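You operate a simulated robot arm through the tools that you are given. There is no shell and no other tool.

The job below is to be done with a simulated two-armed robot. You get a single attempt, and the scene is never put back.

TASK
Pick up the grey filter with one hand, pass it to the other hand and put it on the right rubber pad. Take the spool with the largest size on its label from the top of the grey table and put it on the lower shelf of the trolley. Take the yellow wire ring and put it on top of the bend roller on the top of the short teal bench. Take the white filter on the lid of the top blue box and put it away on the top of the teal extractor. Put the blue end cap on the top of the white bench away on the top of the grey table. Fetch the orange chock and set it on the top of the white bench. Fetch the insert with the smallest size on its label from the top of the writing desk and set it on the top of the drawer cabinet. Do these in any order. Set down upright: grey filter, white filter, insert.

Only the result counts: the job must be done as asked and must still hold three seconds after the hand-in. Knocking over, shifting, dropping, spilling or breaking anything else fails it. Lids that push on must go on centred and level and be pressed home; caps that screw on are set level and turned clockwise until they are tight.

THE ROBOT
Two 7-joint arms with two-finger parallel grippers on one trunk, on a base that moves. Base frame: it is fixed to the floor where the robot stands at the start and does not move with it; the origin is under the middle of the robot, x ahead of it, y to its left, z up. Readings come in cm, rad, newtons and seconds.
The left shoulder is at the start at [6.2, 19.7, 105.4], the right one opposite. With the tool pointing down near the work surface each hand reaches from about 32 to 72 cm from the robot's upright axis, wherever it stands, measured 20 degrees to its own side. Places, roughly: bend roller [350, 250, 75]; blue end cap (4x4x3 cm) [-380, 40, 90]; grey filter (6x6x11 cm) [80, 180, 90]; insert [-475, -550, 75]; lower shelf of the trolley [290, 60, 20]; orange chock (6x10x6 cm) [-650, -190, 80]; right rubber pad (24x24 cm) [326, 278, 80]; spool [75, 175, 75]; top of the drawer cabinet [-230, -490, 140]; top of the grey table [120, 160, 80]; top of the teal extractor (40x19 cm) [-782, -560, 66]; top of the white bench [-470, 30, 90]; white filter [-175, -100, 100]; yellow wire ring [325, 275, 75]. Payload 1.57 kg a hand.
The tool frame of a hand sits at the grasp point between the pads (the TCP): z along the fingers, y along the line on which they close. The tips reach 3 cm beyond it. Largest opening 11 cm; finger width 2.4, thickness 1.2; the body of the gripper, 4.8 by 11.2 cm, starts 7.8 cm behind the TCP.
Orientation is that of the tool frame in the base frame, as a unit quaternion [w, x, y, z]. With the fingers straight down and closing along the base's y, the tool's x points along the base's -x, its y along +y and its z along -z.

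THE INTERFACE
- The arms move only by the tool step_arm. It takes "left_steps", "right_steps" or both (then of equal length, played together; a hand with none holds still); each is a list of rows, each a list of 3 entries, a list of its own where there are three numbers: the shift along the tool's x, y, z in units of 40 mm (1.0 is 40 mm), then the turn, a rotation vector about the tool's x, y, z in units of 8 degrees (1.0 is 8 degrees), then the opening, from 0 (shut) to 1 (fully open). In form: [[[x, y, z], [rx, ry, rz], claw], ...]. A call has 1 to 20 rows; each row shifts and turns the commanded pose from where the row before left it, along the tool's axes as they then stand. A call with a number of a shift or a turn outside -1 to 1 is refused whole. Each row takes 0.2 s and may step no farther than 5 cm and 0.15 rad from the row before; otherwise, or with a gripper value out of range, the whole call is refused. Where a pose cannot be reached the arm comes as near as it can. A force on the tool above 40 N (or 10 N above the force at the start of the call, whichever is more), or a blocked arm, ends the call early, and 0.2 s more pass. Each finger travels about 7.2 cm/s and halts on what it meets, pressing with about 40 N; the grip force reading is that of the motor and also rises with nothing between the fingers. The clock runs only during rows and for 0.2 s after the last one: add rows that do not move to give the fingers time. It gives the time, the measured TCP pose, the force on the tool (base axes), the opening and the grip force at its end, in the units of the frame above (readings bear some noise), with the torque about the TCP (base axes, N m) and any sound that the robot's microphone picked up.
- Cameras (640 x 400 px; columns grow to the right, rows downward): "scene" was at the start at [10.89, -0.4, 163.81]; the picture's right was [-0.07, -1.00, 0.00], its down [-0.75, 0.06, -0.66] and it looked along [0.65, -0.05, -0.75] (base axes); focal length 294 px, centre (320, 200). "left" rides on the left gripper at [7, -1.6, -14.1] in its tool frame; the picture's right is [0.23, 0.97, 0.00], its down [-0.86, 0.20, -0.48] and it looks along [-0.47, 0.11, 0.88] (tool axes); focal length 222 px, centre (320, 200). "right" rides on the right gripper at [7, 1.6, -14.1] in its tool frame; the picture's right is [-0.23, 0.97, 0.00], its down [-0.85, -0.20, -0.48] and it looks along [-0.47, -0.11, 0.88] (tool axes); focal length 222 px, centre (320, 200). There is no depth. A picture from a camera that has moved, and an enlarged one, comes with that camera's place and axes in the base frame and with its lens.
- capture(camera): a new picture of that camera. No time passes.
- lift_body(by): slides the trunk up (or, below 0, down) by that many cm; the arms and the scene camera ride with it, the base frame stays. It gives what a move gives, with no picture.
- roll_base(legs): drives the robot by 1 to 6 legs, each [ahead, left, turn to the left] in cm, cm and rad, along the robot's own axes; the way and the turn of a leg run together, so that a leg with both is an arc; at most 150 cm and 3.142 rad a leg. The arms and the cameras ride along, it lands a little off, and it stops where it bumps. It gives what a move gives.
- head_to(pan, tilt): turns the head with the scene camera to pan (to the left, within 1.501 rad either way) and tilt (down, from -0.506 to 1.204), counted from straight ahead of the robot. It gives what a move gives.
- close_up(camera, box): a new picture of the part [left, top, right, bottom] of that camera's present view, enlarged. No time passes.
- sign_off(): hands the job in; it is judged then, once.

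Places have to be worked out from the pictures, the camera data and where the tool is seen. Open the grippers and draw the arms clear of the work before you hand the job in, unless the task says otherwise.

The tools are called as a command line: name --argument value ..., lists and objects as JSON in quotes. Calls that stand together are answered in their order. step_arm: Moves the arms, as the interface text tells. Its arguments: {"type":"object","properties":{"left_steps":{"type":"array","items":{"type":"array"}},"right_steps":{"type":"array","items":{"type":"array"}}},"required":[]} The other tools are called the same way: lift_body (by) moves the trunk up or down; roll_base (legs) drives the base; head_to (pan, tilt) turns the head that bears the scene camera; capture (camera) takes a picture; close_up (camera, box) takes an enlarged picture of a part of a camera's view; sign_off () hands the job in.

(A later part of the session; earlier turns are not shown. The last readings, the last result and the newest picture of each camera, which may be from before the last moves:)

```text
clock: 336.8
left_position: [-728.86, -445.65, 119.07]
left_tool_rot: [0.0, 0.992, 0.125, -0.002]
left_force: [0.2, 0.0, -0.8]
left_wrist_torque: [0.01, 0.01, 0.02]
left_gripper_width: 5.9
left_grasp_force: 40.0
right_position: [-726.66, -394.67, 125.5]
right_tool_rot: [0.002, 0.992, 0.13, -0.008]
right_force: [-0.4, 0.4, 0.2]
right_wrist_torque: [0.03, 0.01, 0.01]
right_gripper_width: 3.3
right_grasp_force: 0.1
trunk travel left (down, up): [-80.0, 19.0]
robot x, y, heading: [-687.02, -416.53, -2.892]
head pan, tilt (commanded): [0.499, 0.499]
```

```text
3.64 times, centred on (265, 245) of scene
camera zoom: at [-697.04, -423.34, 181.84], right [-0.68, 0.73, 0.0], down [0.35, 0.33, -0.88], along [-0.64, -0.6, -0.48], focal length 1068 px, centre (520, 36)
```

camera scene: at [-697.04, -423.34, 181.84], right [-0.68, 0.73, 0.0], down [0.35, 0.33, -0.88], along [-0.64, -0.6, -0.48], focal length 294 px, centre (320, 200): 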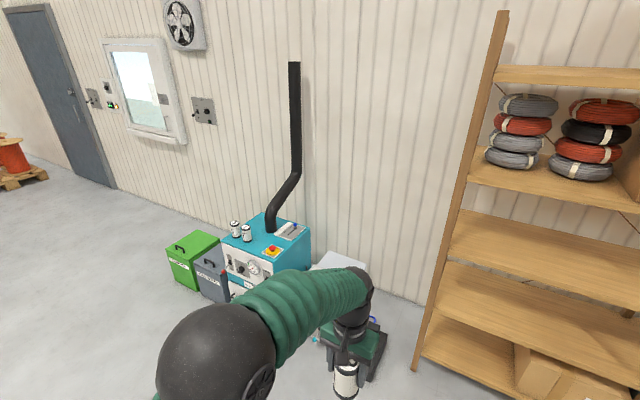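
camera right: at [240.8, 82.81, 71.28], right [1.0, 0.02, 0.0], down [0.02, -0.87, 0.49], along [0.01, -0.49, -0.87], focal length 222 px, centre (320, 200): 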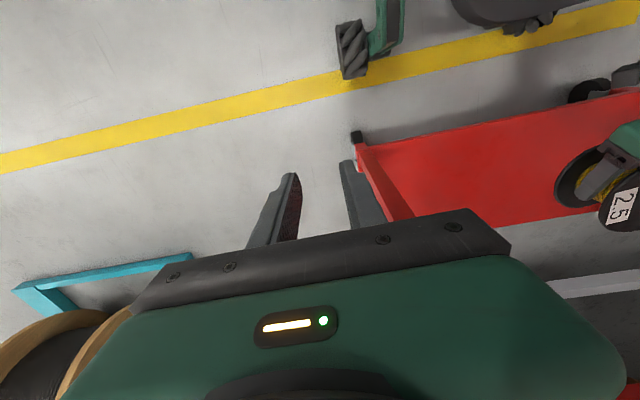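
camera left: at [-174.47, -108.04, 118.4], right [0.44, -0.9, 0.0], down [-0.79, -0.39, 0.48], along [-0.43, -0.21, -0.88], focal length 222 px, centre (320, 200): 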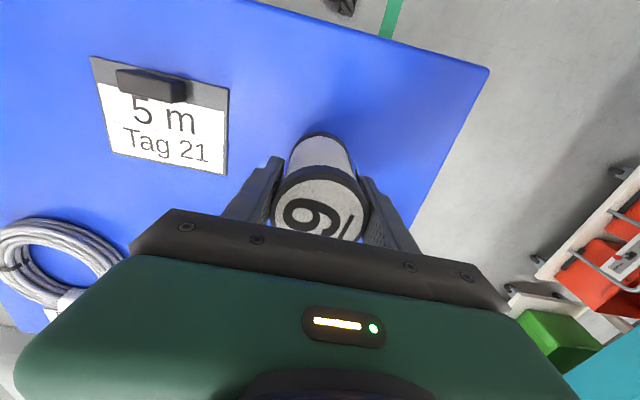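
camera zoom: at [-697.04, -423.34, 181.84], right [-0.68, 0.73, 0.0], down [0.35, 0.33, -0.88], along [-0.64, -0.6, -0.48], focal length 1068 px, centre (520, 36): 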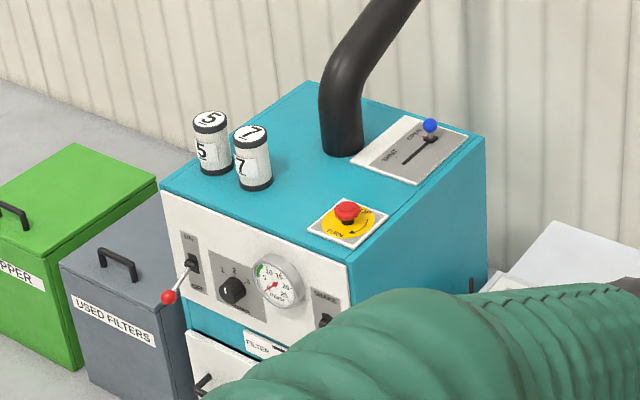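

The free spot on the extractor top is between filter 7 and the E-stop plate, at about [-780, -555.6]. I drive to put it in front of the left hand.

roll_base --legs '[[35, 48, 0], [33, 46.8, -0.009]]'

head_to --pan 0.25 --tilt 0.85

capture --camera "scene"

capture --camera "left"

```text
clock: 343.1
left_position: [-770.33, -554.26, 119.1]
left_tool_rot: [0.002, 0.992, 0.129, -0.001]
left_force: [0.1, -0.8, -1.3]
left_wrist_torque: [-0.01, 0.0, 0.02]
left_gripper_width: 5.89
left_grasp_force: 40.0
right_position: [-768.72, -503.32, 125.54]
right_tool_rot: [0.003, 0.991, 0.134, -0.007]
right_force: [-0.4, 1.7, -0.2]
right_wrist_torque: [-0.01, -0.02, 0.01]
right_gripper_width: 3.28
right_grasp_force: 0.0
trunk travel left (down, up): [-80.0, 19.0]
robot x, y, heading: [-728.78, -524.9, -2.876]
head pan, tilt (commanded): [0.499, 0.499]
```

```text
clock: 343.9
left_position: [-770.37, -554.34, 118.96]
left_tool_rot: [0.0, 0.992, 0.129, -0.002]
left_force: [-0.8, 0.7, -1.7]
left_wrist_torque: [-0.01, 0.0, 0.01]
left_gripper_width: 5.88
left_grasp_force: 40.0
right_position: [-768.63, -503.49, 125.46]
right_tool_rot: [0.002, 0.991, 0.134, -0.008]
right_force: [-0.8, 0.5, -0.1]
right_wrist_torque: [0.03, -0.01, 0.03]
right_gripper_width: 3.32
right_grasp_force: 0.1
trunk travel left (down, up): [-80.0, 19.0]
robot x, y, heading: [-728.46, -524.78, -2.877]
head pan, tilt (commanded): [0.25, 0.85]
```

```text
taken
camera scene: at [-739.06, -529.28, 178.85], right [-0.49, 0.87, 0.0], down [0.65, 0.37, -0.66], along [-0.57, -0.33, -0.75], focal length 294 px, centre (320, 200)
```

scene: 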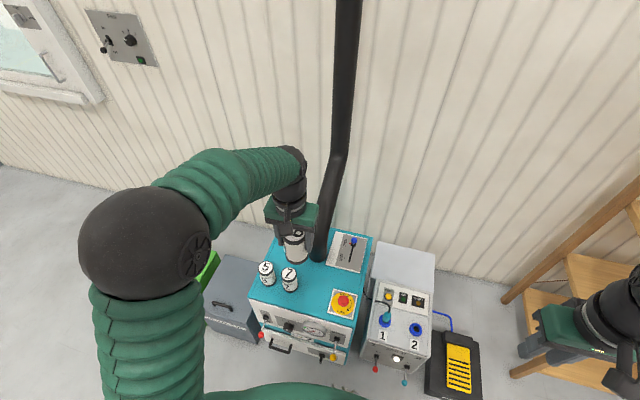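

```text
taken
camera left: at [-764.01, -550.98, 133.01], right [0.47, -0.88, 0.0], down [-0.77, -0.41, 0.48], along [-0.43, -0.23, -0.88], focal length 222 px, centre (320, 200)
```

left: 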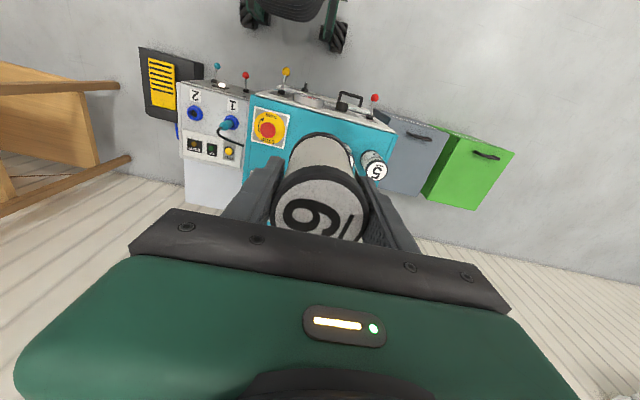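

I zoom to re-measure the filters, hose and E-stop on the extractor top.

close_up --camera "scene" --box '[230, 220, 390, 345]'

```text
3.20 times, centred on (310, 282) of scene
camera zoom: at [-739.06, -529.28, 178.85], right [-0.49, 0.87, 0.0], down [0.65, 0.37, -0.66], along [-0.57, -0.33, -0.75], focal length 940 px, centre (352, -64)
```

zoom: 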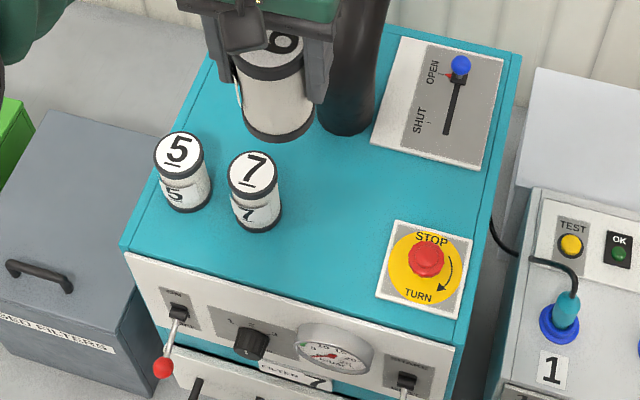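

All measurements agree. I move the filter over the free spot, then lower the trunk 30 cm so the arm stays comfortably bent.

step_arm --left_steps '[[[-0.5, -0.06, 0], [0, 0, 0], 0], [[-0.65, -0.08, 0], [0, 0, 0], 0], [[-0.65, -0.08, 0], [0, 0, 0], 0], [[-0.61, -0.1, 0], [0, 0, 0], 0], [[0, 0, 0], [0, 0, 0], 0]]'

lift_body --by -30

capture --camera "left"

capture --camera "scene"

```text
clock: 345.1
left_position: [-779.89, -555.7, 119.19]
left_tool_rot: [-0.002, 0.991, 0.131, -0.002]
left_force: [-0.3, -0.4, -0.8]
left_wrist_torque: [0.04, -0.01, 0.01]
left_gripper_width: 5.89
left_grasp_force: 40.2
right_position: [-768.68, -503.61, 125.58]
right_tool_rot: [0.002, 0.991, 0.133, -0.008]
right_force: [-0.8, 0.0, -0.4]
right_wrist_torque: [-0.02, 0.01, -0.02]
right_gripper_width: 3.33
right_grasp_force: 0.1
trunk travel left (down, up): [-80.0, 19.0]
robot x, y, heading: [-729.16, -524.91, -2.873]
head pan, tilt (commanded): [0.25, 0.85]
```

```text
clock: 348.1
left_position: [-780.0, -555.61, 89.07]
left_tool_rot: [0.0, 0.992, 0.13, -0.002]
left_force: [0.0, -0.6, -1.6]
left_wrist_torque: [-0.02, 0.03, 0.01]
left_gripper_width: 5.91
left_grasp_force: 40.1
right_position: [-768.6, -503.69, 95.55]
right_tool_rot: [0.001, 0.991, 0.133, -0.008]
right_force: [0.1, -0.8, 0.5]
right_wrist_torque: [-0.02, 0.02, 0.05]
right_gripper_width: 3.3
right_grasp_force: 0.2
trunk travel left (down, up): [-50.0, 49.0]
robot x, y, heading: [-728.52, -524.88, -2.878]
head pan, tilt (commanded): [0.25, 0.85]
```

```text
taken
camera left: at [-773.56, -552.34, 103.1], right [0.47, -0.88, 0.0], down [-0.77, -0.41, 0.48], along [-0.43, -0.22, -0.88], focal length 222 px, centre (320, 200)
```

left: 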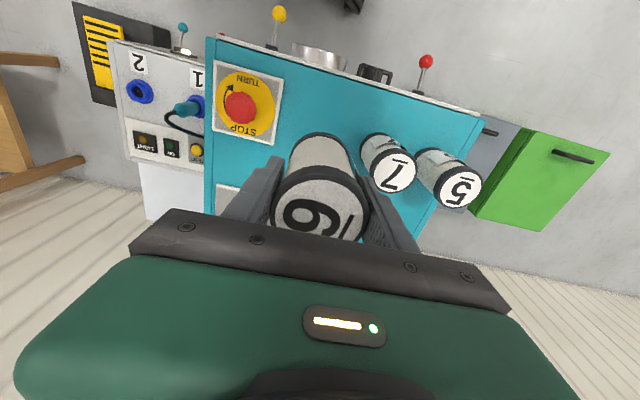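

```text
taken
camera scene: at [-738.95, -529.56, 148.84], right [-0.49, 0.87, 0.0], down [0.66, 0.37, -0.66], along [-0.57, -0.32, -0.75], focal length 294 px, centre (320, 200)
```

scene: 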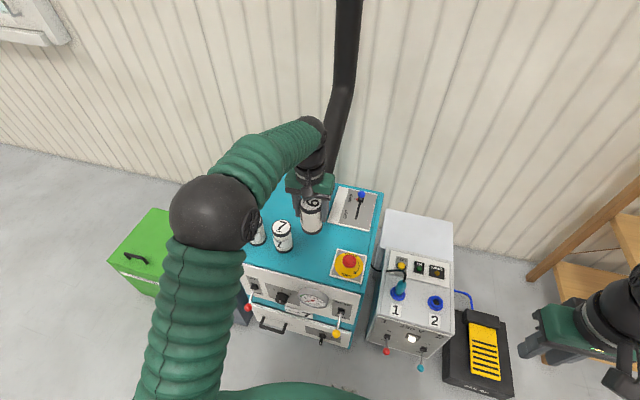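

The spot is clear: 10 cm from filter 7. I lower to about 2.5 cm above, then feel for contact.

step_arm --left_steps '[[[0, 0, 0.3], [0, 0, 0], 0], [[0, 0, 0.5], [0, 0, 0], 0], [[0, 0, 0.5], [0, 0, 0], 0], [[0, 0, 0.5], [0, 0, 0], 0], [[0, 0, 0.5], [0, 0, 0], 0], [[0, 0, 0.5], [0, 0, 0], 0], [[0, 0, 0.2], [0, 0, 0], 0], [[0, 0, 0], [0, 0, 0], 0]]'

close_up --camera "scene" --box '[230, 160, 390, 285]'

capture --camera "left"

```text
clock: 349.9
left_position: [-779.94, -555.6, 77.15]
left_tool_rot: [-0.001, 0.992, 0.128, -0.002]
left_force: [-0.8, -0.1, -0.8]
left_wrist_torque: [-0.02, 0.03, 0.05]
left_gripper_width: 5.9
left_grasp_force: 39.9
right_position: [-768.65, -503.69, 95.58]
right_tool_rot: [0.001, 0.991, 0.134, -0.008]
right_force: [0.7, 0.2, 0.3]
right_wrist_torque: [0.01, 0.01, 0.0]
right_gripper_width: 3.3
right_grasp_force: 0.0
trunk travel left (down, up): [-50.0, 49.0]
robot x, y, heading: [-728.87, -525.2, -2.88]
head pan, tilt (commanded): [0.25, 0.85]
```

```text
3.20 times, centred on (310, 222) of scene
camera zoom: at [-738.97, -529.56, 148.84], right [-0.49, 0.87, 0.0], down [0.66, 0.37, -0.66], along [-0.57, -0.32, -0.75], focal length 940 px, centre (352, 128)
```

zoom: 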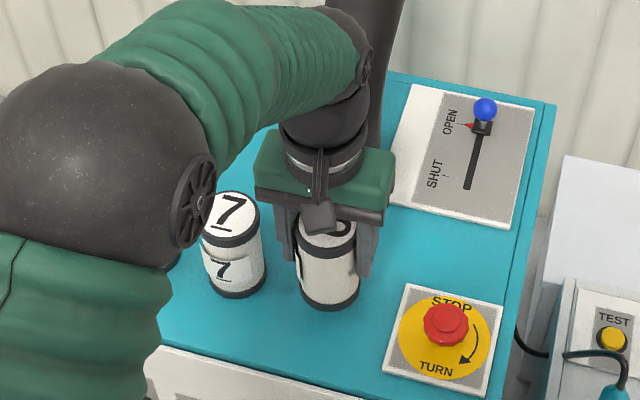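

```text
taken
camera left: at [-773.62, -552.26, 91.03], right [0.47, -0.88, 0.0], down [-0.77, -0.41, 0.48], along [-0.43, -0.22, -0.88], focal length 222 px, centre (320, 200)
```

left: 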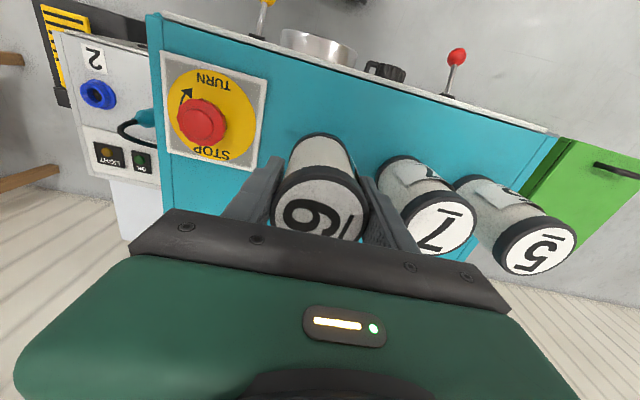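

Well placed. I lower the last bit in single small steps.

step_arm --left_steps '[[[0, 0, 0.15], [0, 0, 0], 0], [[0, 0, 0.15], [0, 0, 0], 0], [[0, 0, 0], [0, 0, 0], 0]]'

step_arm --left_steps '[[[0, 0, 0.1], [0, 0, 0], 0], [[0, 0, 0], [0, 0, 0], 0]]'

```text
clock: 350.7
left_position: [-780.0, -555.55, 75.77]
left_tool_rot: [-0.001, 0.992, 0.13, -0.002]
left_force: [0.5, 1.0, -1.0]
left_wrist_torque: [0.02, 0.0, 0.05]
left_gripper_width: 5.88
left_grasp_force: 39.8
right_position: [-768.47, -503.78, 95.62]
right_tool_rot: [0.002, 0.991, 0.134, -0.007]
right_force: [0.3, -0.1, 0.0]
right_wrist_torque: [-0.01, -0.01, -0.05]
right_gripper_width: 3.29
right_grasp_force: 0.0
trunk travel left (down, up): [-50.0, 49.0]
robot x, y, heading: [-729.15, -525.12, -2.878]
head pan, tilt (commanded): [0.25, 0.85]
```

```text
clock: 351.3
left_position: [-780.04, -555.67, 75.56]
left_tool_rot: [-0.001, 0.992, 0.13, -0.002]
left_force: [-0.6, 0.2, -1.1]
left_wrist_torque: [-0.01, 0.0, 0.01]
left_gripper_width: 5.89
left_grasp_force: 39.7
right_position: [-768.46, -503.74, 95.5]
right_tool_rot: [0.001, 0.991, 0.134, -0.008]
right_force: [0.4, -0.6, 0.3]
right_wrist_torque: [0.0, -0.01, 0.01]
right_gripper_width: 3.32
right_grasp_force: 0.0
trunk travel left (down, up): [-50.0, 49.0]
robot x, y, heading: [-728.6, -525.3, -2.873]
head pan, tilt (commanded): [0.25, 0.85]
```

step_arm --left_steps '[[[0, 0, 0.08], [0, 0, 0], 0], [[0, 0, 0], [0, 0, 0], 0]]'

step_arm --left_steps '[[[0, 0, 0.08], [0, 0, 0], 0], [[0, 0, 0], [0, 0, 0], 0]]'

```text
clock: 351.9
left_position: [-780.07, -555.72, 75.17]
left_tool_rot: [-0.001, 0.991, 0.13, -0.002]
left_force: [0.2, 1.2, -1.9]
left_wrist_torque: [-0.01, -0.01, -0.01]
left_gripper_width: 5.89
left_grasp_force: 40.2
right_position: [-768.56, -503.65, 95.43]
right_tool_rot: [0.001, 0.991, 0.135, -0.008]
right_force: [0.3, -1.3, 0.0]
right_wrist_torque: [-0.01, -0.02, -0.03]
right_gripper_width: 3.3
right_grasp_force: 0.1
trunk travel left (down, up): [-50.0, 49.0]
robot x, y, heading: [-728.82, -525.37, -2.876]
head pan, tilt (commanded): [0.25, 0.85]
```

```text
clock: 352.5
left_position: [-779.95, -555.77, 74.92]
left_tool_rot: [-0.001, 0.992, 0.13, -0.002]
left_force: [0.8, 0.8, -1.6]
left_wrist_torque: [-0.02, 0.01, -0.02]
left_gripper_width: 5.89
left_grasp_force: 39.9
right_position: [-768.7, -503.59, 95.52]
right_tool_rot: [0.001, 0.991, 0.134, -0.008]
right_force: [-0.2, -0.7, -0.6]
right_wrist_torque: [-0.02, -0.01, 0.04]
right_gripper_width: 3.31
right_grasp_force: 0.0
trunk travel left (down, up): [-50.0, 49.0]
robot x, y, heading: [-728.71, -525.09, -2.876]
head pan, tilt (commanded): [0.25, 0.85]
```

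step_arm --left_steps '[[[0, 0, 0.07], [0, 0, 0], 0], [[0, 0, 0], [0, 0, 0], 0]]'

close_up --camera "scene" --box '[230, 160, 390, 285]'

```text
clock: 353.1
left_position: [-779.9, -555.65, 74.47]
left_tool_rot: [-0.001, 0.992, 0.13, -0.002]
left_force: [0.0, 0.7, -1.9]
left_wrist_torque: [-0.04, -0.01, 0.0]
left_gripper_width: 5.9
left_grasp_force: 40.5
right_position: [-768.58, -503.79, 95.61]
right_tool_rot: [0.002, 0.991, 0.134, -0.008]
right_force: [0.1, 0.2, -0.7]
right_wrist_torque: [0.0, -0.01, -0.05]
right_gripper_width: 3.31
right_grasp_force: 0.0
trunk travel left (down, up): [-50.0, 49.0]
robot x, y, heading: [-728.5, -525.16, -2.875]
head pan, tilt (commanded): [0.25, 0.85]
```

```text
3.20 times, centred on (310, 222) of scene
camera zoom: at [-738.97, -529.56, 148.84], right [-0.49, 0.87, 0.0], down [0.66, 0.37, -0.66], along [-0.57, -0.32, -0.75], focal length 940 px, centre (352, 128)
```

zoom: 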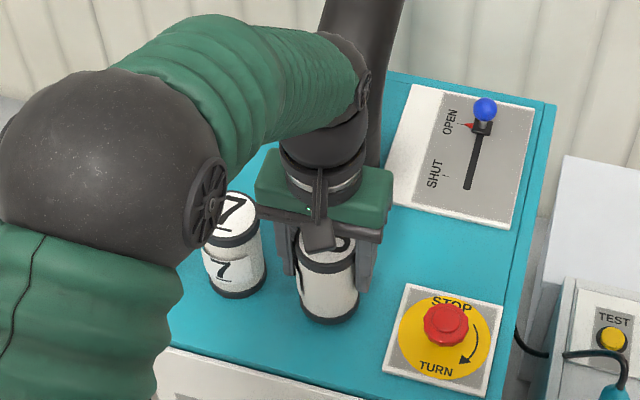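

Very near contact now; I continue with single small steps.

step_arm --left_steps '[[[0, 0, 0.06], [0, 0, 0], 0], [[0, 0, 0], [0, 0, 0], 0]]'

```text
clock: 353.7
left_position: [-780.02, -555.6, 74.42]
left_tool_rot: [-0.001, 0.992, 0.13, -0.001]
left_force: [-0.1, 0.4, -1.6]
left_wrist_torque: [0.0, 0.01, -0.01]
left_gripper_width: 5.89
left_grasp_force: 40.6
right_position: [-768.65, -503.73, 95.44]
right_tool_rot: [0.0, 0.991, 0.134, -0.008]
right_force: [0.0, 0.3, 0.0]
right_wrist_torque: [-0.01, 0.01, 0.0]
right_gripper_width: 3.3
right_grasp_force: 0.0
trunk travel left (down, up): [-50.0, 49.0]
robot x, y, heading: [-728.48, -525.1, -2.882]
head pan, tilt (commanded): [0.25, 0.85]
```

step_arm --left_steps '[[[0, 0, 0.06], [0, 0, 0], 0], [[0, 0, 0], [0, 0, 0], 0]]'

step_arm --left_steps '[[[0, 0, 0.05], [0, 0, 0], 0], [[0, 0, 0], [0, 0, 0], 0]]'

```text
clock: 354.3
left_position: [-780.02, -555.72, 74.21]
left_tool_rot: [-0.001, 0.992, 0.13, -0.002]
left_force: [-0.7, 0.3, -0.6]
left_wrist_torque: [-0.03, -0.02, 0.01]
left_gripper_width: 5.9
left_grasp_force: 40.5
right_position: [-768.48, -503.65, 95.55]
right_tool_rot: [0.002, 0.991, 0.134, -0.007]
right_force: [-0.7, 0.0, 0.3]
right_wrist_torque: [-0.03, -0.03, -0.02]
right_gripper_width: 3.29
right_grasp_force: 0.0
trunk travel left (down, up): [-50.0, 49.0]
robot x, y, heading: [-728.51, -524.85, -2.875]
head pan, tilt (commanded): [0.25, 0.85]
```

```text
clock: 354.9
left_position: [-780.01, -555.77, 73.98]
left_tool_rot: [-0.001, 0.991, 0.131, -0.002]
left_force: [0.0, 0.5, -1.4]
left_wrist_torque: [-0.01, 0.0, -0.04]
left_gripper_width: 5.88
left_grasp_force: 40.2
right_position: [-768.58, -503.67, 95.61]
right_tool_rot: [0.002, 0.991, 0.134, -0.008]
right_force: [-0.3, 0.9, -0.3]
right_wrist_torque: [0.01, -0.03, -0.01]
right_gripper_width: 3.3
right_grasp_force: 0.1
trunk travel left (down, up): [-50.0, 49.0]
robot x, y, heading: [-728.78, -524.66, -2.881]
head pan, tilt (commanded): [0.25, 0.85]
```

step_arm --left_steps '[[[0, 0, 0.05], [0, 0, 0], 0], [[0, 0, 0], [0, 0, 0], 0]]'

step_arm --left_steps '[[[0, 0, 0.05], [0, 0, 0], 0], [[0, 0, 0], [0, 0, 0], 0]]'

```text
clock: 355.5
left_position: [-780.03, -555.73, 73.67]
left_tool_rot: [-0.001, 0.992, 0.129, -0.002]
left_force: [-0.3, -0.6, -2.4]
left_wrist_torque: [0.0, -0.02, -0.01]
left_gripper_width: 5.9
left_grasp_force: 39.9
right_position: [-768.53, -503.75, 95.61]
right_tool_rot: [0.002, 0.991, 0.135, -0.008]
right_force: [-0.4, -0.2, 0.2]
right_wrist_torque: [0.01, 0.01, 0.0]
right_gripper_width: 3.32
right_grasp_force: 0.0
trunk travel left (down, up): [-50.0, 49.0]
robot x, y, heading: [-728.58, -525.23, -2.876]
head pan, tilt (commanded): [0.25, 0.85]
```

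```text
clock: 356.1
left_position: [-780.06, -555.74, 73.49]
left_tool_rot: [0.0, 0.992, 0.13, -0.002]
left_force: [-0.1, -0.4, -2.1]
left_wrist_torque: [0.02, -0.01, -0.04]
left_gripper_width: 5.89
left_grasp_force: 40.3
right_position: [-768.59, -503.77, 95.57]
right_tool_rot: [0.001, 0.991, 0.135, -0.007]
right_force: [0.2, -0.7, 0.3]
right_wrist_torque: [-0.01, -0.01, 0.01]
right_gripper_width: 3.29
right_grasp_force: 0.1
trunk travel left (down, up): [-50.0, 49.0]
robot x, y, heading: [-728.71, -524.61, -2.879]
head pan, tilt (commanded): [0.25, 0.85]
```

Still hanging. I continue in 2 mm steps.

step_arm --left_steps '[[[0, 0, 0.05], [0, 0, 0], 0], [[0, 0, 0], [0, 0, 0], 0]]'

step_arm --left_steps '[[[0, 0, 0.05], [0, 0, 0], 0], [[0, 0, 0], [0, 0, 0], 0]]'

```text
clock: 356.7
left_position: [-780.08, -555.83, 73.29]
left_tool_rot: [-0.001, 0.992, 0.129, -0.002]
left_force: [0.0, 0.1, 3.1]
left_wrist_torque: [0.03, -0.17, 0.0]
left_gripper_width: 5.87
left_grasp_force: 39.9
right_position: [-768.62, -503.65, 95.55]
right_tool_rot: [0.003, 0.991, 0.134, -0.007]
right_force: [-1.2, 0.4, 0.3]
right_wrist_torque: [-0.01, -0.02, 0.01]
right_gripper_width: 3.27
right_grasp_force: 0.0
trunk travel left (down, up): [-50.0, 49.0]
robot x, y, heading: [-728.61, -525.26, -2.879]
head pan, tilt (commanded): [0.25, 0.85]
```

```text
clock: 357.3
left_position: [-779.99, -555.8, 73.5]
left_tool_rot: [-0.001, 0.991, 0.13, -0.004]
left_force: [0.4, -2.2, 18.8]
left_wrist_torque: [0.04, -0.53, -0.06]
left_gripper_width: 5.91
left_grasp_force: 40.1
right_position: [-768.45, -503.59, 95.69]
right_tool_rot: [0.002, 0.991, 0.135, -0.009]
right_force: [0.4, -0.2, -0.1]
right_wrist_torque: [-0.01, 0.0, 0.0]
right_gripper_width: 3.29
right_grasp_force: 0.2
trunk travel left (down, up): [-50.0, 49.0]
robot x, y, heading: [-728.51, -525.08, -2.877]
head pan, tilt (commanded): [0.25, 0.85]
```

Contact at TCP z 73.3. I ease up 2 mm to relieve the pressure.

step_arm --left_steps '[[[0, 0, -0.05], [0, 0, 0], 0], [[0, 0, 0], [0, 0, 0], 0]]'

```text
clock: 357.9
left_position: [-779.93, -555.75, 73.5]
left_tool_rot: [0.0, 0.992, 0.129, -0.004]
left_force: [-3.2, -2.5, 13.2]
left_wrist_torque: [-0.06, -0.15, -0.03]
left_gripper_width: 5.91
left_grasp_force: 39.9
right_position: [-768.6, -503.7, 95.61]
right_tool_rot: [0.002, 0.991, 0.134, -0.009]
right_force: [-0.2, 0.6, -0.4]
right_wrist_torque: [0.0, 0.0, -0.01]
right_gripper_width: 3.3
right_grasp_force: 0.1
trunk travel left (down, up): [-50.0, 49.0]
robot x, y, heading: [-728.72, -524.76, -2.875]
head pan, tilt (commanded): [0.25, 0.85]
```

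step_arm --left_steps '[[[0, 0, -0.04], [0, 0, 0], 0], [[0, 0, 0], [0, 0, 0], 0]]'

```text
clock: 358.5
left_position: [-779.94, -555.69, 73.34]
left_tool_rot: [-0.001, 0.991, 0.131, -0.001]
left_force: [-0.7, -0.4, 1.8]
left_wrist_torque: [-0.08, -0.03, 0.01]
left_gripper_width: 5.9
left_grasp_force: 40.9
right_position: [-768.53, -503.66, 95.63]
right_tool_rot: [0.002, 0.991, 0.134, -0.008]
right_force: [0.2, 0.2, -0.1]
right_wrist_torque: [0.02, 0.0, -0.03]
right_gripper_width: 3.3
right_grasp_force: 0.2
trunk travel left (down, up): [-50.0, 49.0]
robot x, y, heading: [-728.7, -524.98, -2.879]
head pan, tilt (commanded): [0.25, 0.85]
```

Resting lightly on the top. I open the fingers just enough (7.7 cm) and check.

step_arm --left_steps '[[[0, 0, 0], [0, 0, 0], 0.56], [[0, 0, 0], [0, 0, 0], 0.6], [[0, 0, 0], [0, 0, 0], 0.66], [[0, 0, 0], [0, 0, 0], 0.7], [[0, 0, 0], [0, 0, 0], 0.7]]'

capture --camera "left"

close_up --camera "scene" --box '[230, 160, 390, 285]'

```text
clock: 359.7
left_position: [-779.89, -555.7, 73.48]
left_tool_rot: [-0.001, 0.992, 0.129, -0.002]
left_force: [-0.5, 0.9, -0.2]
left_wrist_torque: [0.03, -0.01, 0.0]
left_gripper_width: 7.72
left_grasp_force: 0.1
right_position: [-768.63, -503.7, 95.62]
right_tool_rot: [0.002, 0.991, 0.134, -0.007]
right_force: [1.2, 0.2, -0.1]
right_wrist_torque: [0.01, 0.01, -0.02]
right_gripper_width: 3.3
right_grasp_force: 0.0
trunk travel left (down, up): [-50.0, 49.0]
robot x, y, heading: [-728.57, -525.25, -2.877]
head pan, tilt (commanded): [0.25, 0.85]
```

```text
taken
camera left: at [-773.61, -552.34, 87.47], right [0.47, -0.88, 0.0], down [-0.77, -0.41, 0.48], along [-0.43, -0.22, -0.88], focal length 222 px, centre (320, 200)
```

left: 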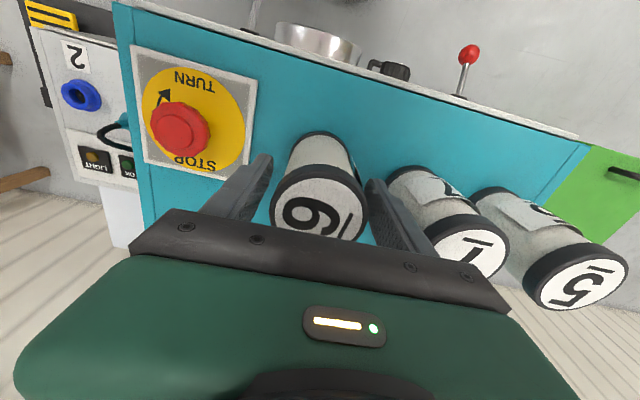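

```text
3.20 times, centred on (310, 222) of scene
camera zoom: at [-738.96, -529.55, 148.84], right [-0.49, 0.87, 0.0], down [0.66, 0.37, -0.66], along [-0.57, -0.32, -0.75], focal length 940 px, centre (352, 128)
```

zoom: 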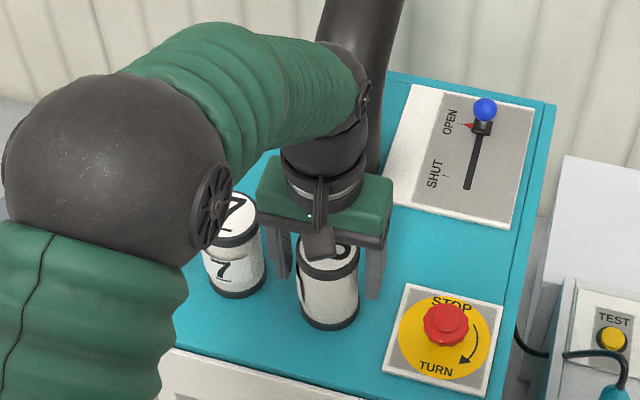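

The filter stands released. I raise the hand straight up.

step_arm --left_steps '[[[0, 0, -0.15], [0, 0, 0], 0.72], [[0, 0, -0.3], [0, 0, 0], 0.72], [[0, 0, -0.5], [0, 0, 0], 0.72], [[0, 0, -0.7], [0, 0, 0], 0.72], [[0, 0, -0.8], [0, 0, 0], 0.72], [[0, 0, -0.8], [0, 0, 0], 0.72], [[0, 0, -0.8], [0, 0, 0], 0.72], [[0, 0, 0], [0, 0, 0], 0.72]]'

capture --camera "left"

close_up --camera "scene" --box '[230, 160, 390, 285]'

```text
clock: 361.5
left_position: [-779.86, -555.95, 89.56]
left_tool_rot: [0.001, 0.992, 0.129, -0.001]
left_force: [-0.2, 0.8, -0.7]
left_wrist_torque: [0.05, -0.02, 0.02]
left_gripper_width: 7.92
left_grasp_force: 0.0
right_position: [-768.57, -503.62, 95.62]
right_tool_rot: [0.003, 0.991, 0.134, -0.007]
right_force: [-0.5, 0.9, 0.1]
right_wrist_torque: [-0.02, -0.02, 0.06]
right_gripper_width: 3.3
right_grasp_force: 0.0
trunk travel left (down, up): [-50.0, 49.0]
robot x, y, heading: [-728.75, -524.75, -2.878]
head pan, tilt (commanded): [0.25, 0.85]
```

```text
taken
camera left: at [-773.58, -552.51, 103.53], right [0.47, -0.88, 0.0], down [-0.77, -0.41, 0.48], along [-0.43, -0.22, -0.88], focal length 222 px, centre (320, 200)
```

left: 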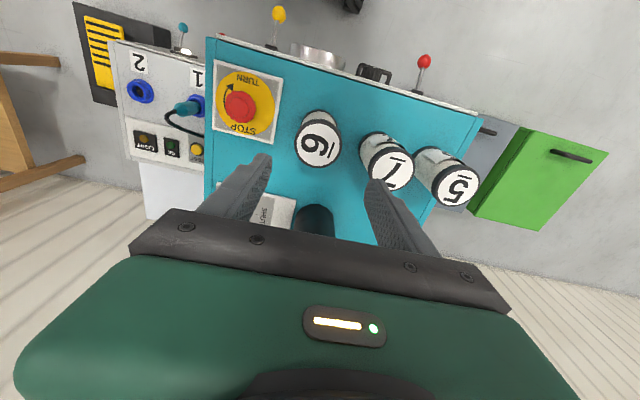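

```text
3.20 times, centred on (310, 222) of scene
camera zoom: at [-738.98, -529.56, 148.84], right [-0.49, 0.87, 0.0], down [0.66, 0.37, -0.66], along [-0.57, -0.32, -0.75], focal length 940 px, centre (352, 128)
```

zoom: 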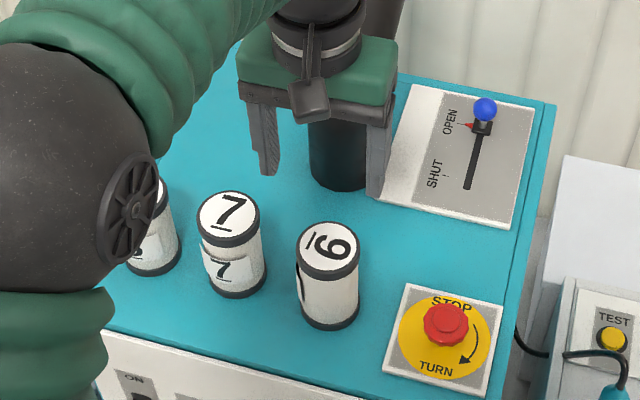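

Filter 6 stands upright next to 7. I retreat, raise the trunk, turn round and drive toward the open floor south-west of the desk.

roll_base --legs '[[-32, 0, 0]]'

lift_body --by 30

step_arm --left_steps '[[[0.8, 0, 0], [0, 0, 0], 0.9], [[0.8, 0, 0], [0, 0, 0], 0.9], [[0.8, 0, 0], [0, 0, 0], 0.9], [[0.6, 0, 0], [0, 0, 0], 0.9], [[0, 0, 0], [0, 0, 0], 0.9]]'

roll_base --legs '[[0, 0, 3.12], [50, -75, 0], [50, -75, 0]]'

head_to --pan 0.0 --tilt 0.5

capture --camera "scene"

```text
clock: 363.6
left_position: [-749.06, -547.38, 89.51]
left_tool_rot: [-0.001, 0.992, 0.129, -0.002]
left_force: [-0.1, -0.5, 0.1]
left_wrist_torque: [0.01, -0.01, 0.0]
left_gripper_width: 7.92
left_grasp_force: 0.0
right_position: [-737.7, -495.28, 95.6]
right_tool_rot: [0.002, 0.991, 0.134, -0.008]
right_force: [0.6, 0.6, 0.2]
right_wrist_torque: [0.0, 0.02, 0.01]
right_gripper_width: 3.32
right_grasp_force: 0.0
trunk travel left (down, up): [-50.0, 49.0]
robot x, y, heading: [-697.64, -516.33, -2.877]
head pan, tilt (commanded): [0.25, 0.85]
```

```text
clock: 366.6
left_position: [-748.98, -547.38, 119.67]
left_tool_rot: [-0.001, 0.992, 0.13, -0.002]
left_force: [0.8, 0.2, -0.7]
left_wrist_torque: [-0.01, 0.03, 0.03]
left_gripper_width: 7.9
left_grasp_force: 0.0
right_position: [-737.49, -495.27, 125.59]
right_tool_rot: [0.002, 0.991, 0.134, -0.009]
right_force: [0.3, -0.6, -0.1]
right_wrist_torque: [-0.01, 0.01, 0.01]
right_gripper_width: 3.33
right_grasp_force: 0.1
trunk travel left (down, up): [-80.0, 19.0]
robot x, y, heading: [-697.76, -516.73, -2.879]
head pan, tilt (commanded): [0.25, 0.85]
```

```text
clock: 367.8
left_position: [-737.3, -544.38, 119.49]
left_tool_rot: [0.0, 0.992, 0.129, -0.003]
left_force: [0.6, -0.1, 0.9]
left_wrist_torque: [-0.01, -0.01, -0.01]
left_gripper_width: 9.92
left_grasp_force: 0.1
right_position: [-737.63, -495.18, 125.61]
right_tool_rot: [0.002, 0.991, 0.133, -0.008]
right_force: [-0.1, 0.6, -0.4]
right_wrist_torque: [0.02, 0.04, -0.02]
right_gripper_width: 3.3
right_grasp_force: 0.1
trunk travel left (down, up): [-80.0, 19.0]
robot x, y, heading: [-697.73, -516.42, -2.876]
head pan, tilt (commanded): [0.25, 0.85]
```

```text
clock: 384.1
left_position: [-526.63, -614.05, 119.54]
left_tool_rot: [0.003, -0.109, 0.994, -0.003]
left_force: [0.4, 0.4, -0.1]
left_wrist_torque: [0.01, -0.01, 0.01]
left_gripper_width: 9.91
left_grasp_force: 0.0
right_position: [-528.55, -663.2, 125.84]
right_tool_rot: [0.009, -0.113, 0.994, 0.0]
right_force: [0.7, -0.1, 0.3]
right_wrist_torque: [0.0, -0.02, 0.01]
right_gripper_width: 3.29
right_grasp_force: 0.0
trunk travel left (down, up): [-80.0, 19.0]
robot x, y, heading: [-567.09, -640.3, 0.22]
head pan, tilt (commanded): [0.25, 0.85]
```

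```text
clock: 385.0
left_position: [-526.57, -614.28, 119.52]
left_tool_rot: [0.003, -0.11, 0.994, -0.001]
left_force: [-0.2, 0.4, 0.4]
left_wrist_torque: [0.0, 0.0, 0.01]
left_gripper_width: 9.89
left_grasp_force: 0.1
right_position: [-528.44, -663.38, 125.42]
right_tool_rot: [0.008, -0.112, 0.994, 0.001]
right_force: [-0.2, -0.1, 0.1]
right_wrist_torque: [0.01, 0.0, 0.0]
right_gripper_width: 3.29
right_grasp_force: 0.0
trunk travel left (down, up): [-80.0, 19.0]
robot x, y, heading: [-567.29, -640.37, 0.226]
head pan, tilt (commanded): [0.0, 0.499]
```

```text
taken
camera scene: at [-555.32, -637.46, 181.83], right [0.22, -0.98, 0.0], down [-0.47, -0.11, -0.88], along [0.86, 0.19, -0.48], focal length 294 px, centre (320, 200)
```

scene: 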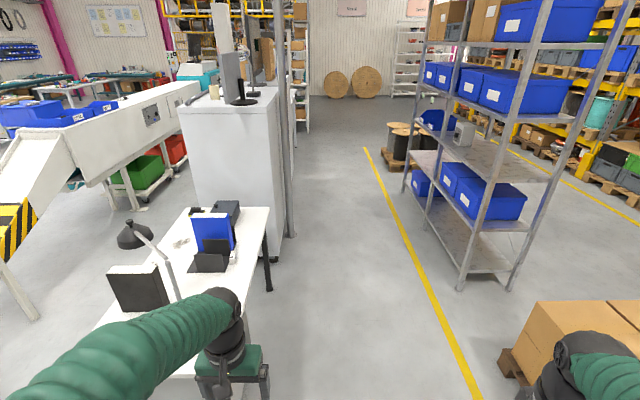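

The corridor south of the desk is free. I zoom on the desk to find insert "6" beside the organiser.

close_up --camera "scene" --box '[100, 195, 300, 320]'

close_up --camera "scene" --box '[160, 40, 340, 270]'

```text
3.20 times, centred on (200, 258) of scene
camera zoom: at [-555.32, -637.46, 181.83], right [0.22, -0.98, 0.0], down [-0.47, -0.11, -0.88], along [0.86, 0.19, -0.48], focal length 940 px, centre (704, 16)
```

zoom: 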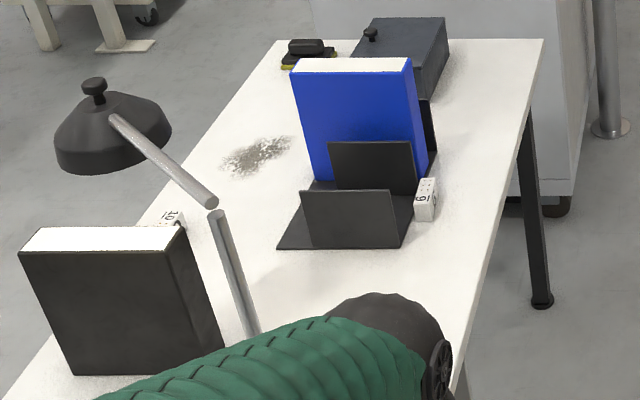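

```text
1.74 times, centred on (250, 155) of scene
camera zoom: at [-555.32, -637.46, 181.83], right [0.22, -0.98, 0.0], down [-0.47, -0.11, -0.88], along [0.86, 0.19, -0.48], focal length 511 px, centre (442, 278)
```

zoom: 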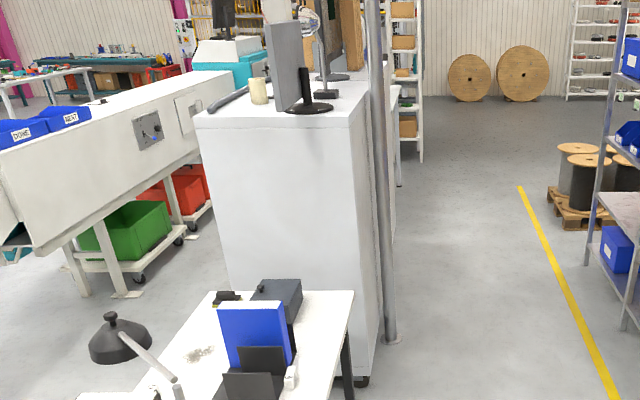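

Insert 6 stands at about [-443.5, -565], just south of the organiser. I drive along the corridor to below it and turn to face north.

roll_base --legs '[[118, -32, 0], [0, 0, 1.59]]'

head_to --pan -0.2 --tilt 0.75

capture --camera "scene"

```text
clock: 395.0
left_position: [-471.82, -605.6, 119.4]
left_tool_rot: [-0.002, 0.783, -0.622, -0.002]
left_force: [0.4, -0.1, -0.4]
left_wrist_torque: [-0.02, 0.01, 0.01]
left_gripper_width: 9.89
left_grasp_force: 0.0
right_position: [-422.5, -606.78, 125.58]
right_tool_rot: [-0.005, 0.786, -0.618, -0.007]
right_force: [-0.1, 0.6, -0.5]
right_wrist_torque: [0.02, -0.01, 0.01]
right_gripper_width: 3.27
right_grasp_force: 0.2
trunk travel left (down, up): [-80.0, 19.0]
robot x, y, heading: [-444.88, -645.94, 1.808]
head pan, tilt (commanded): [0.0, 0.499]
```

```text
clock: 395.8
left_position: [-471.75, -605.49, 119.71]
left_tool_rot: [-0.002, 0.783, -0.622, -0.002]
left_force: [0.2, 0.0, -0.6]
left_wrist_torque: [-0.03, 0.02, 0.01]
left_gripper_width: 9.89
left_grasp_force: 0.0
right_position: [-422.59, -606.95, 125.74]
right_tool_rot: [-0.004, 0.786, -0.618, -0.007]
right_force: [0.4, 1.0, 0.6]
right_wrist_torque: [-0.02, 0.0, 0.0]
right_gripper_width: 3.31
right_grasp_force: 0.0
trunk travel left (down, up): [-80.0, 19.0]
robot x, y, heading: [-445.07, -645.83, 1.801]
head pan, tilt (commanded): [-0.201, 0.75]
```

```text
taken
camera scene: at [-446.41, -634.28, 179.65], right [1.0, 0.03, 0.0], down [0.02, -0.68, -0.73], along [-0.02, 0.73, -0.68], focal length 294 px, centre (320, 200)
```

scene: 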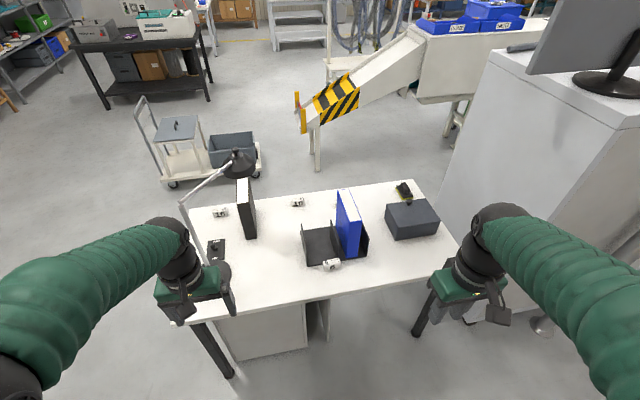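

close_up --camera "scene" --box '[280, 180, 400, 300]'

capture --camera "left"

capture --camera "right"

```text
3.33 times, centred on (340, 240) of scene
camera zoom: at [-446.41, -634.28, 179.65], right [1.0, 0.03, 0.0], down [0.02, -0.68, -0.73], along [-0.02, 0.73, -0.68], focal length 979 px, centre (253, 67)
```

zoom: 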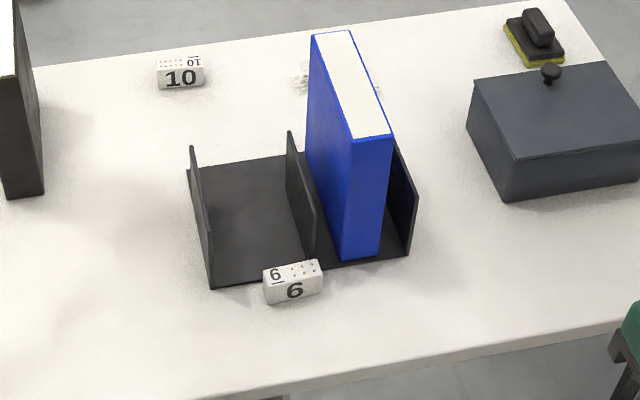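

```text
taken
camera left: at [-468.59, -612.16, 133.57], right [-0.9, -0.44, 0.0], down [-0.39, 0.78, 0.48], along [-0.21, 0.43, -0.88], focal length 222 px, centre (320, 200)
```

left: 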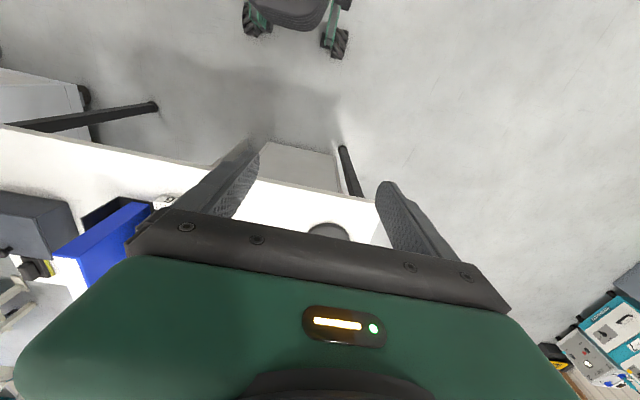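

```text
taken
camera right: at [-422.44, -614.34, 139.54], right [-1.0, -0.01, 0.01], down [-0.01, 0.87, 0.49], along [-0.01, 0.49, -0.87], focal length 222 px, centre (320, 200)
```

right: 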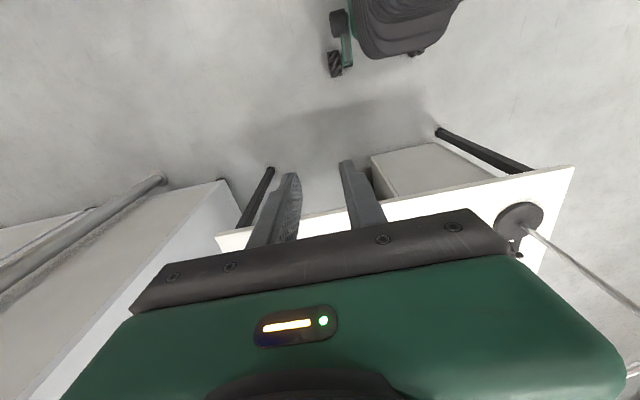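

Insert "6" is a small block about 6.5×2.5×4.3 cm at [-443.8, -562.4], parallel to my gripper's closing line. I drive 28 cm ahead, then bring the right hand over it.

roll_base --legs '[[28, 0, 0.012]]'

step_arm --right_steps '[[[-0.8, 0.4, 0], [0, 0, 0], 0.85], [[-0.8, 0.4, 0], [0, 0, 0], 0.85], [[-0.8, 0.4, 0], [0, 0, 0], 0.85], [[-0.8, 0.4, 0], [0, 0, 0], 0.85], [[0, 0, 0], [0, 0, 0], 0.85]]'

capture --camera "right"

capture --camera "scene"

```text
clock: 397.7
left_position: [-478.73, -579.13, 119.65]
left_tool_rot: [-0.003, 0.787, -0.617, -0.003]
left_force: [-0.8, -0.8, -0.2]
left_wrist_torque: [-0.01, -0.03, -0.02]
left_gripper_width: 9.91
left_grasp_force: 0.1
right_position: [-429.61, -579.8, 125.72]
right_tool_rot: [-0.006, 0.79, -0.613, -0.008]
right_force: [0.1, 0.4, 0.4]
right_wrist_torque: [-0.01, 0.0, 0.0]
right_gripper_width: 3.29
right_grasp_force: 0.0
trunk travel left (down, up): [-80.0, 19.0]
robot x, y, heading: [-451.95, -618.8, 1.816]
head pan, tilt (commanded): [-0.201, 0.75]
```

```text
clock: 398.9
left_position: [-478.91, -578.9, 119.62]
left_tool_rot: [-0.003, 0.787, -0.617, -0.002]
left_force: [-0.2, -0.1, -0.4]
left_wrist_torque: [0.02, 0.0, -0.02]
left_gripper_width: 9.87
left_grasp_force: 0.1
right_position: [-439.23, -568.83, 125.86]
right_tool_rot: [-0.005, 0.79, -0.613, -0.007]
right_force: [0.3, -0.5, 0.2]
right_wrist_torque: [0.04, -0.05, -0.02]
right_gripper_width: 9.35
right_grasp_force: 0.1
trunk travel left (down, up): [-80.0, 19.0]
robot x, y, heading: [-451.7, -618.79, 1.815]
head pan, tilt (commanded): [-0.201, 0.75]
```

```text
taken
camera right: at [-438.99, -576.24, 139.78], right [-1.0, -0.02, 0.01], down [-0.02, 0.87, 0.49], along [-0.02, 0.49, -0.87], focal length 222 px, centre (320, 200)
```

right: 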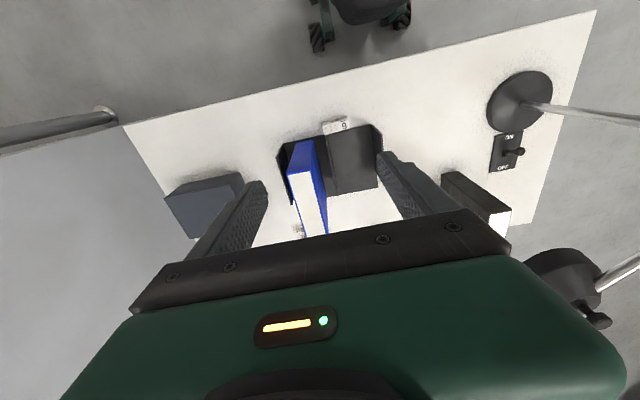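

```text
taken
camera scene: at [-453.25, -607.12, 179.64], right [1.0, 0.05, 0.0], down [0.03, -0.68, -0.73], along [-0.03, 0.73, -0.68], focal length 294 px, centre (320, 200)
```

scene: 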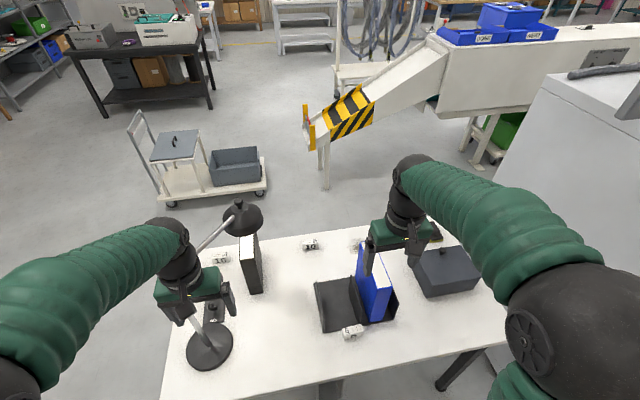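

The folder beside the insert makes a lengthwise grip risky, so I'll rotate the right tool 90° and grip the block across its thin side, 1.5 cm west of centre. First I raise the left hand away from the desk lamp and rotate the right tool.

step_arm --left_steps '[[[0, 0, -0.7], [0, 0, 0], 0.5], [[0, 0, -0.7], [0, 0, 0], 0.5], [[0, 0, -0.7], [0, 0, 0], 0.5], [[0.5, 0, 0], [0, 0, 0], 0.5], [[0.5, 0, 0], [0, 0, 0], 0.5], [[0.5, 0, 0], [0, 0, 0], 0.5], [[0, 0, 0], [0, 0, 0], 0.5], [[0, 0, 0], [0, 0, 0], 0.5], [[0, 0, 0], [0, 0, 0], 0.5], [[0, 0, 0], [0, 0, 0], 0.5], [[0, 0, 0], [0, 0, 0], 0.5], [[0, 0, 0], [0, 0, 0], 0.5], [[0, 0, 0], [0, 0, 0], 0.5]]' --right_steps '[[[0, 0, 0], [0, 0, -1], 0.6], [[0, 0, 0], [0, 0, -1], 0.6], [[0, 0, 0], [0, 0, -1], 0.6], [[0, 0, 0], [0, 0, -1], 0.6], [[0, 0, 0], [0, 0, -1], 0.6], [[0, 0, 0], [0, 0, -1], 0.6], [[0, 0, 0], [0, 0, -1], 0.6], [[0, 0, 0], [0, 0, -1], 0.6], [[0, 0, 0], [0, 0, -1], 0.6], [[0, 0, 0], [0, 0, -1], 0.6], [[0, 0, 0], [0, 0, -1], 0.6], [[0, 0, 0], [0, 0, -0.25], 0.6], [[0, 0, 0], [0, 0, 0], 0.6]]'

capture --camera "right"

capture --camera "scene"

```text
clock: 401.7
left_position: [-477.3, -584.86, 127.79]
left_tool_rot: [-0.002, 0.787, -0.617, -0.001]
left_force: [0.6, 0.0, 0.0]
left_wrist_torque: [0.02, 0.01, -0.02]
left_gripper_width: 5.5
left_grasp_force: 0.0
right_position: [-439.15, -568.6, 125.8]
right_tool_rot: [-0.009, 0.992, 0.125, -0.002]
right_force: [-0.2, 0.5, -0.5]
right_wrist_torque: [0.0, -0.01, -0.05]
right_gripper_width: 6.6
right_grasp_force: 0.1
trunk travel left (down, up): [-80.0, 19.0]
robot x, y, heading: [-451.72, -618.85, 1.814]
head pan, tilt (commanded): [-0.201, 0.75]
```

```text
taken
camera right: at [-431.86, -568.74, 139.84], right [0.02, -1.0, -0.02], down [-0.88, -0.03, 0.48], along [-0.48, 0.0, -0.88], focal length 222 px, centre (320, 200)
```

right: 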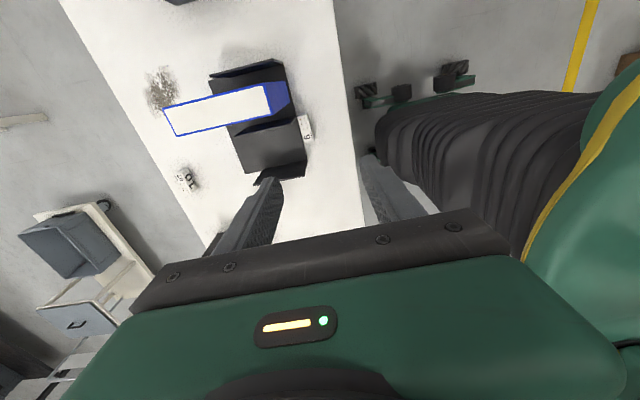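

```text
taken
camera scene: at [-453.22, -607.14, 179.64], right [1.0, 0.05, 0.0], down [0.03, -0.68, -0.73], along [-0.03, 0.73, -0.68], focal length 294 px, centre (320, 200)
```

scene: 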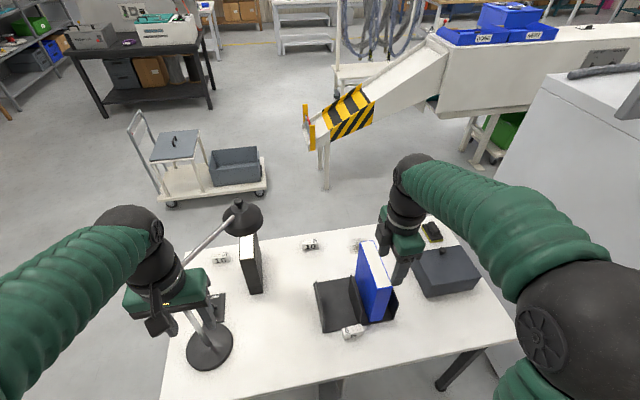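

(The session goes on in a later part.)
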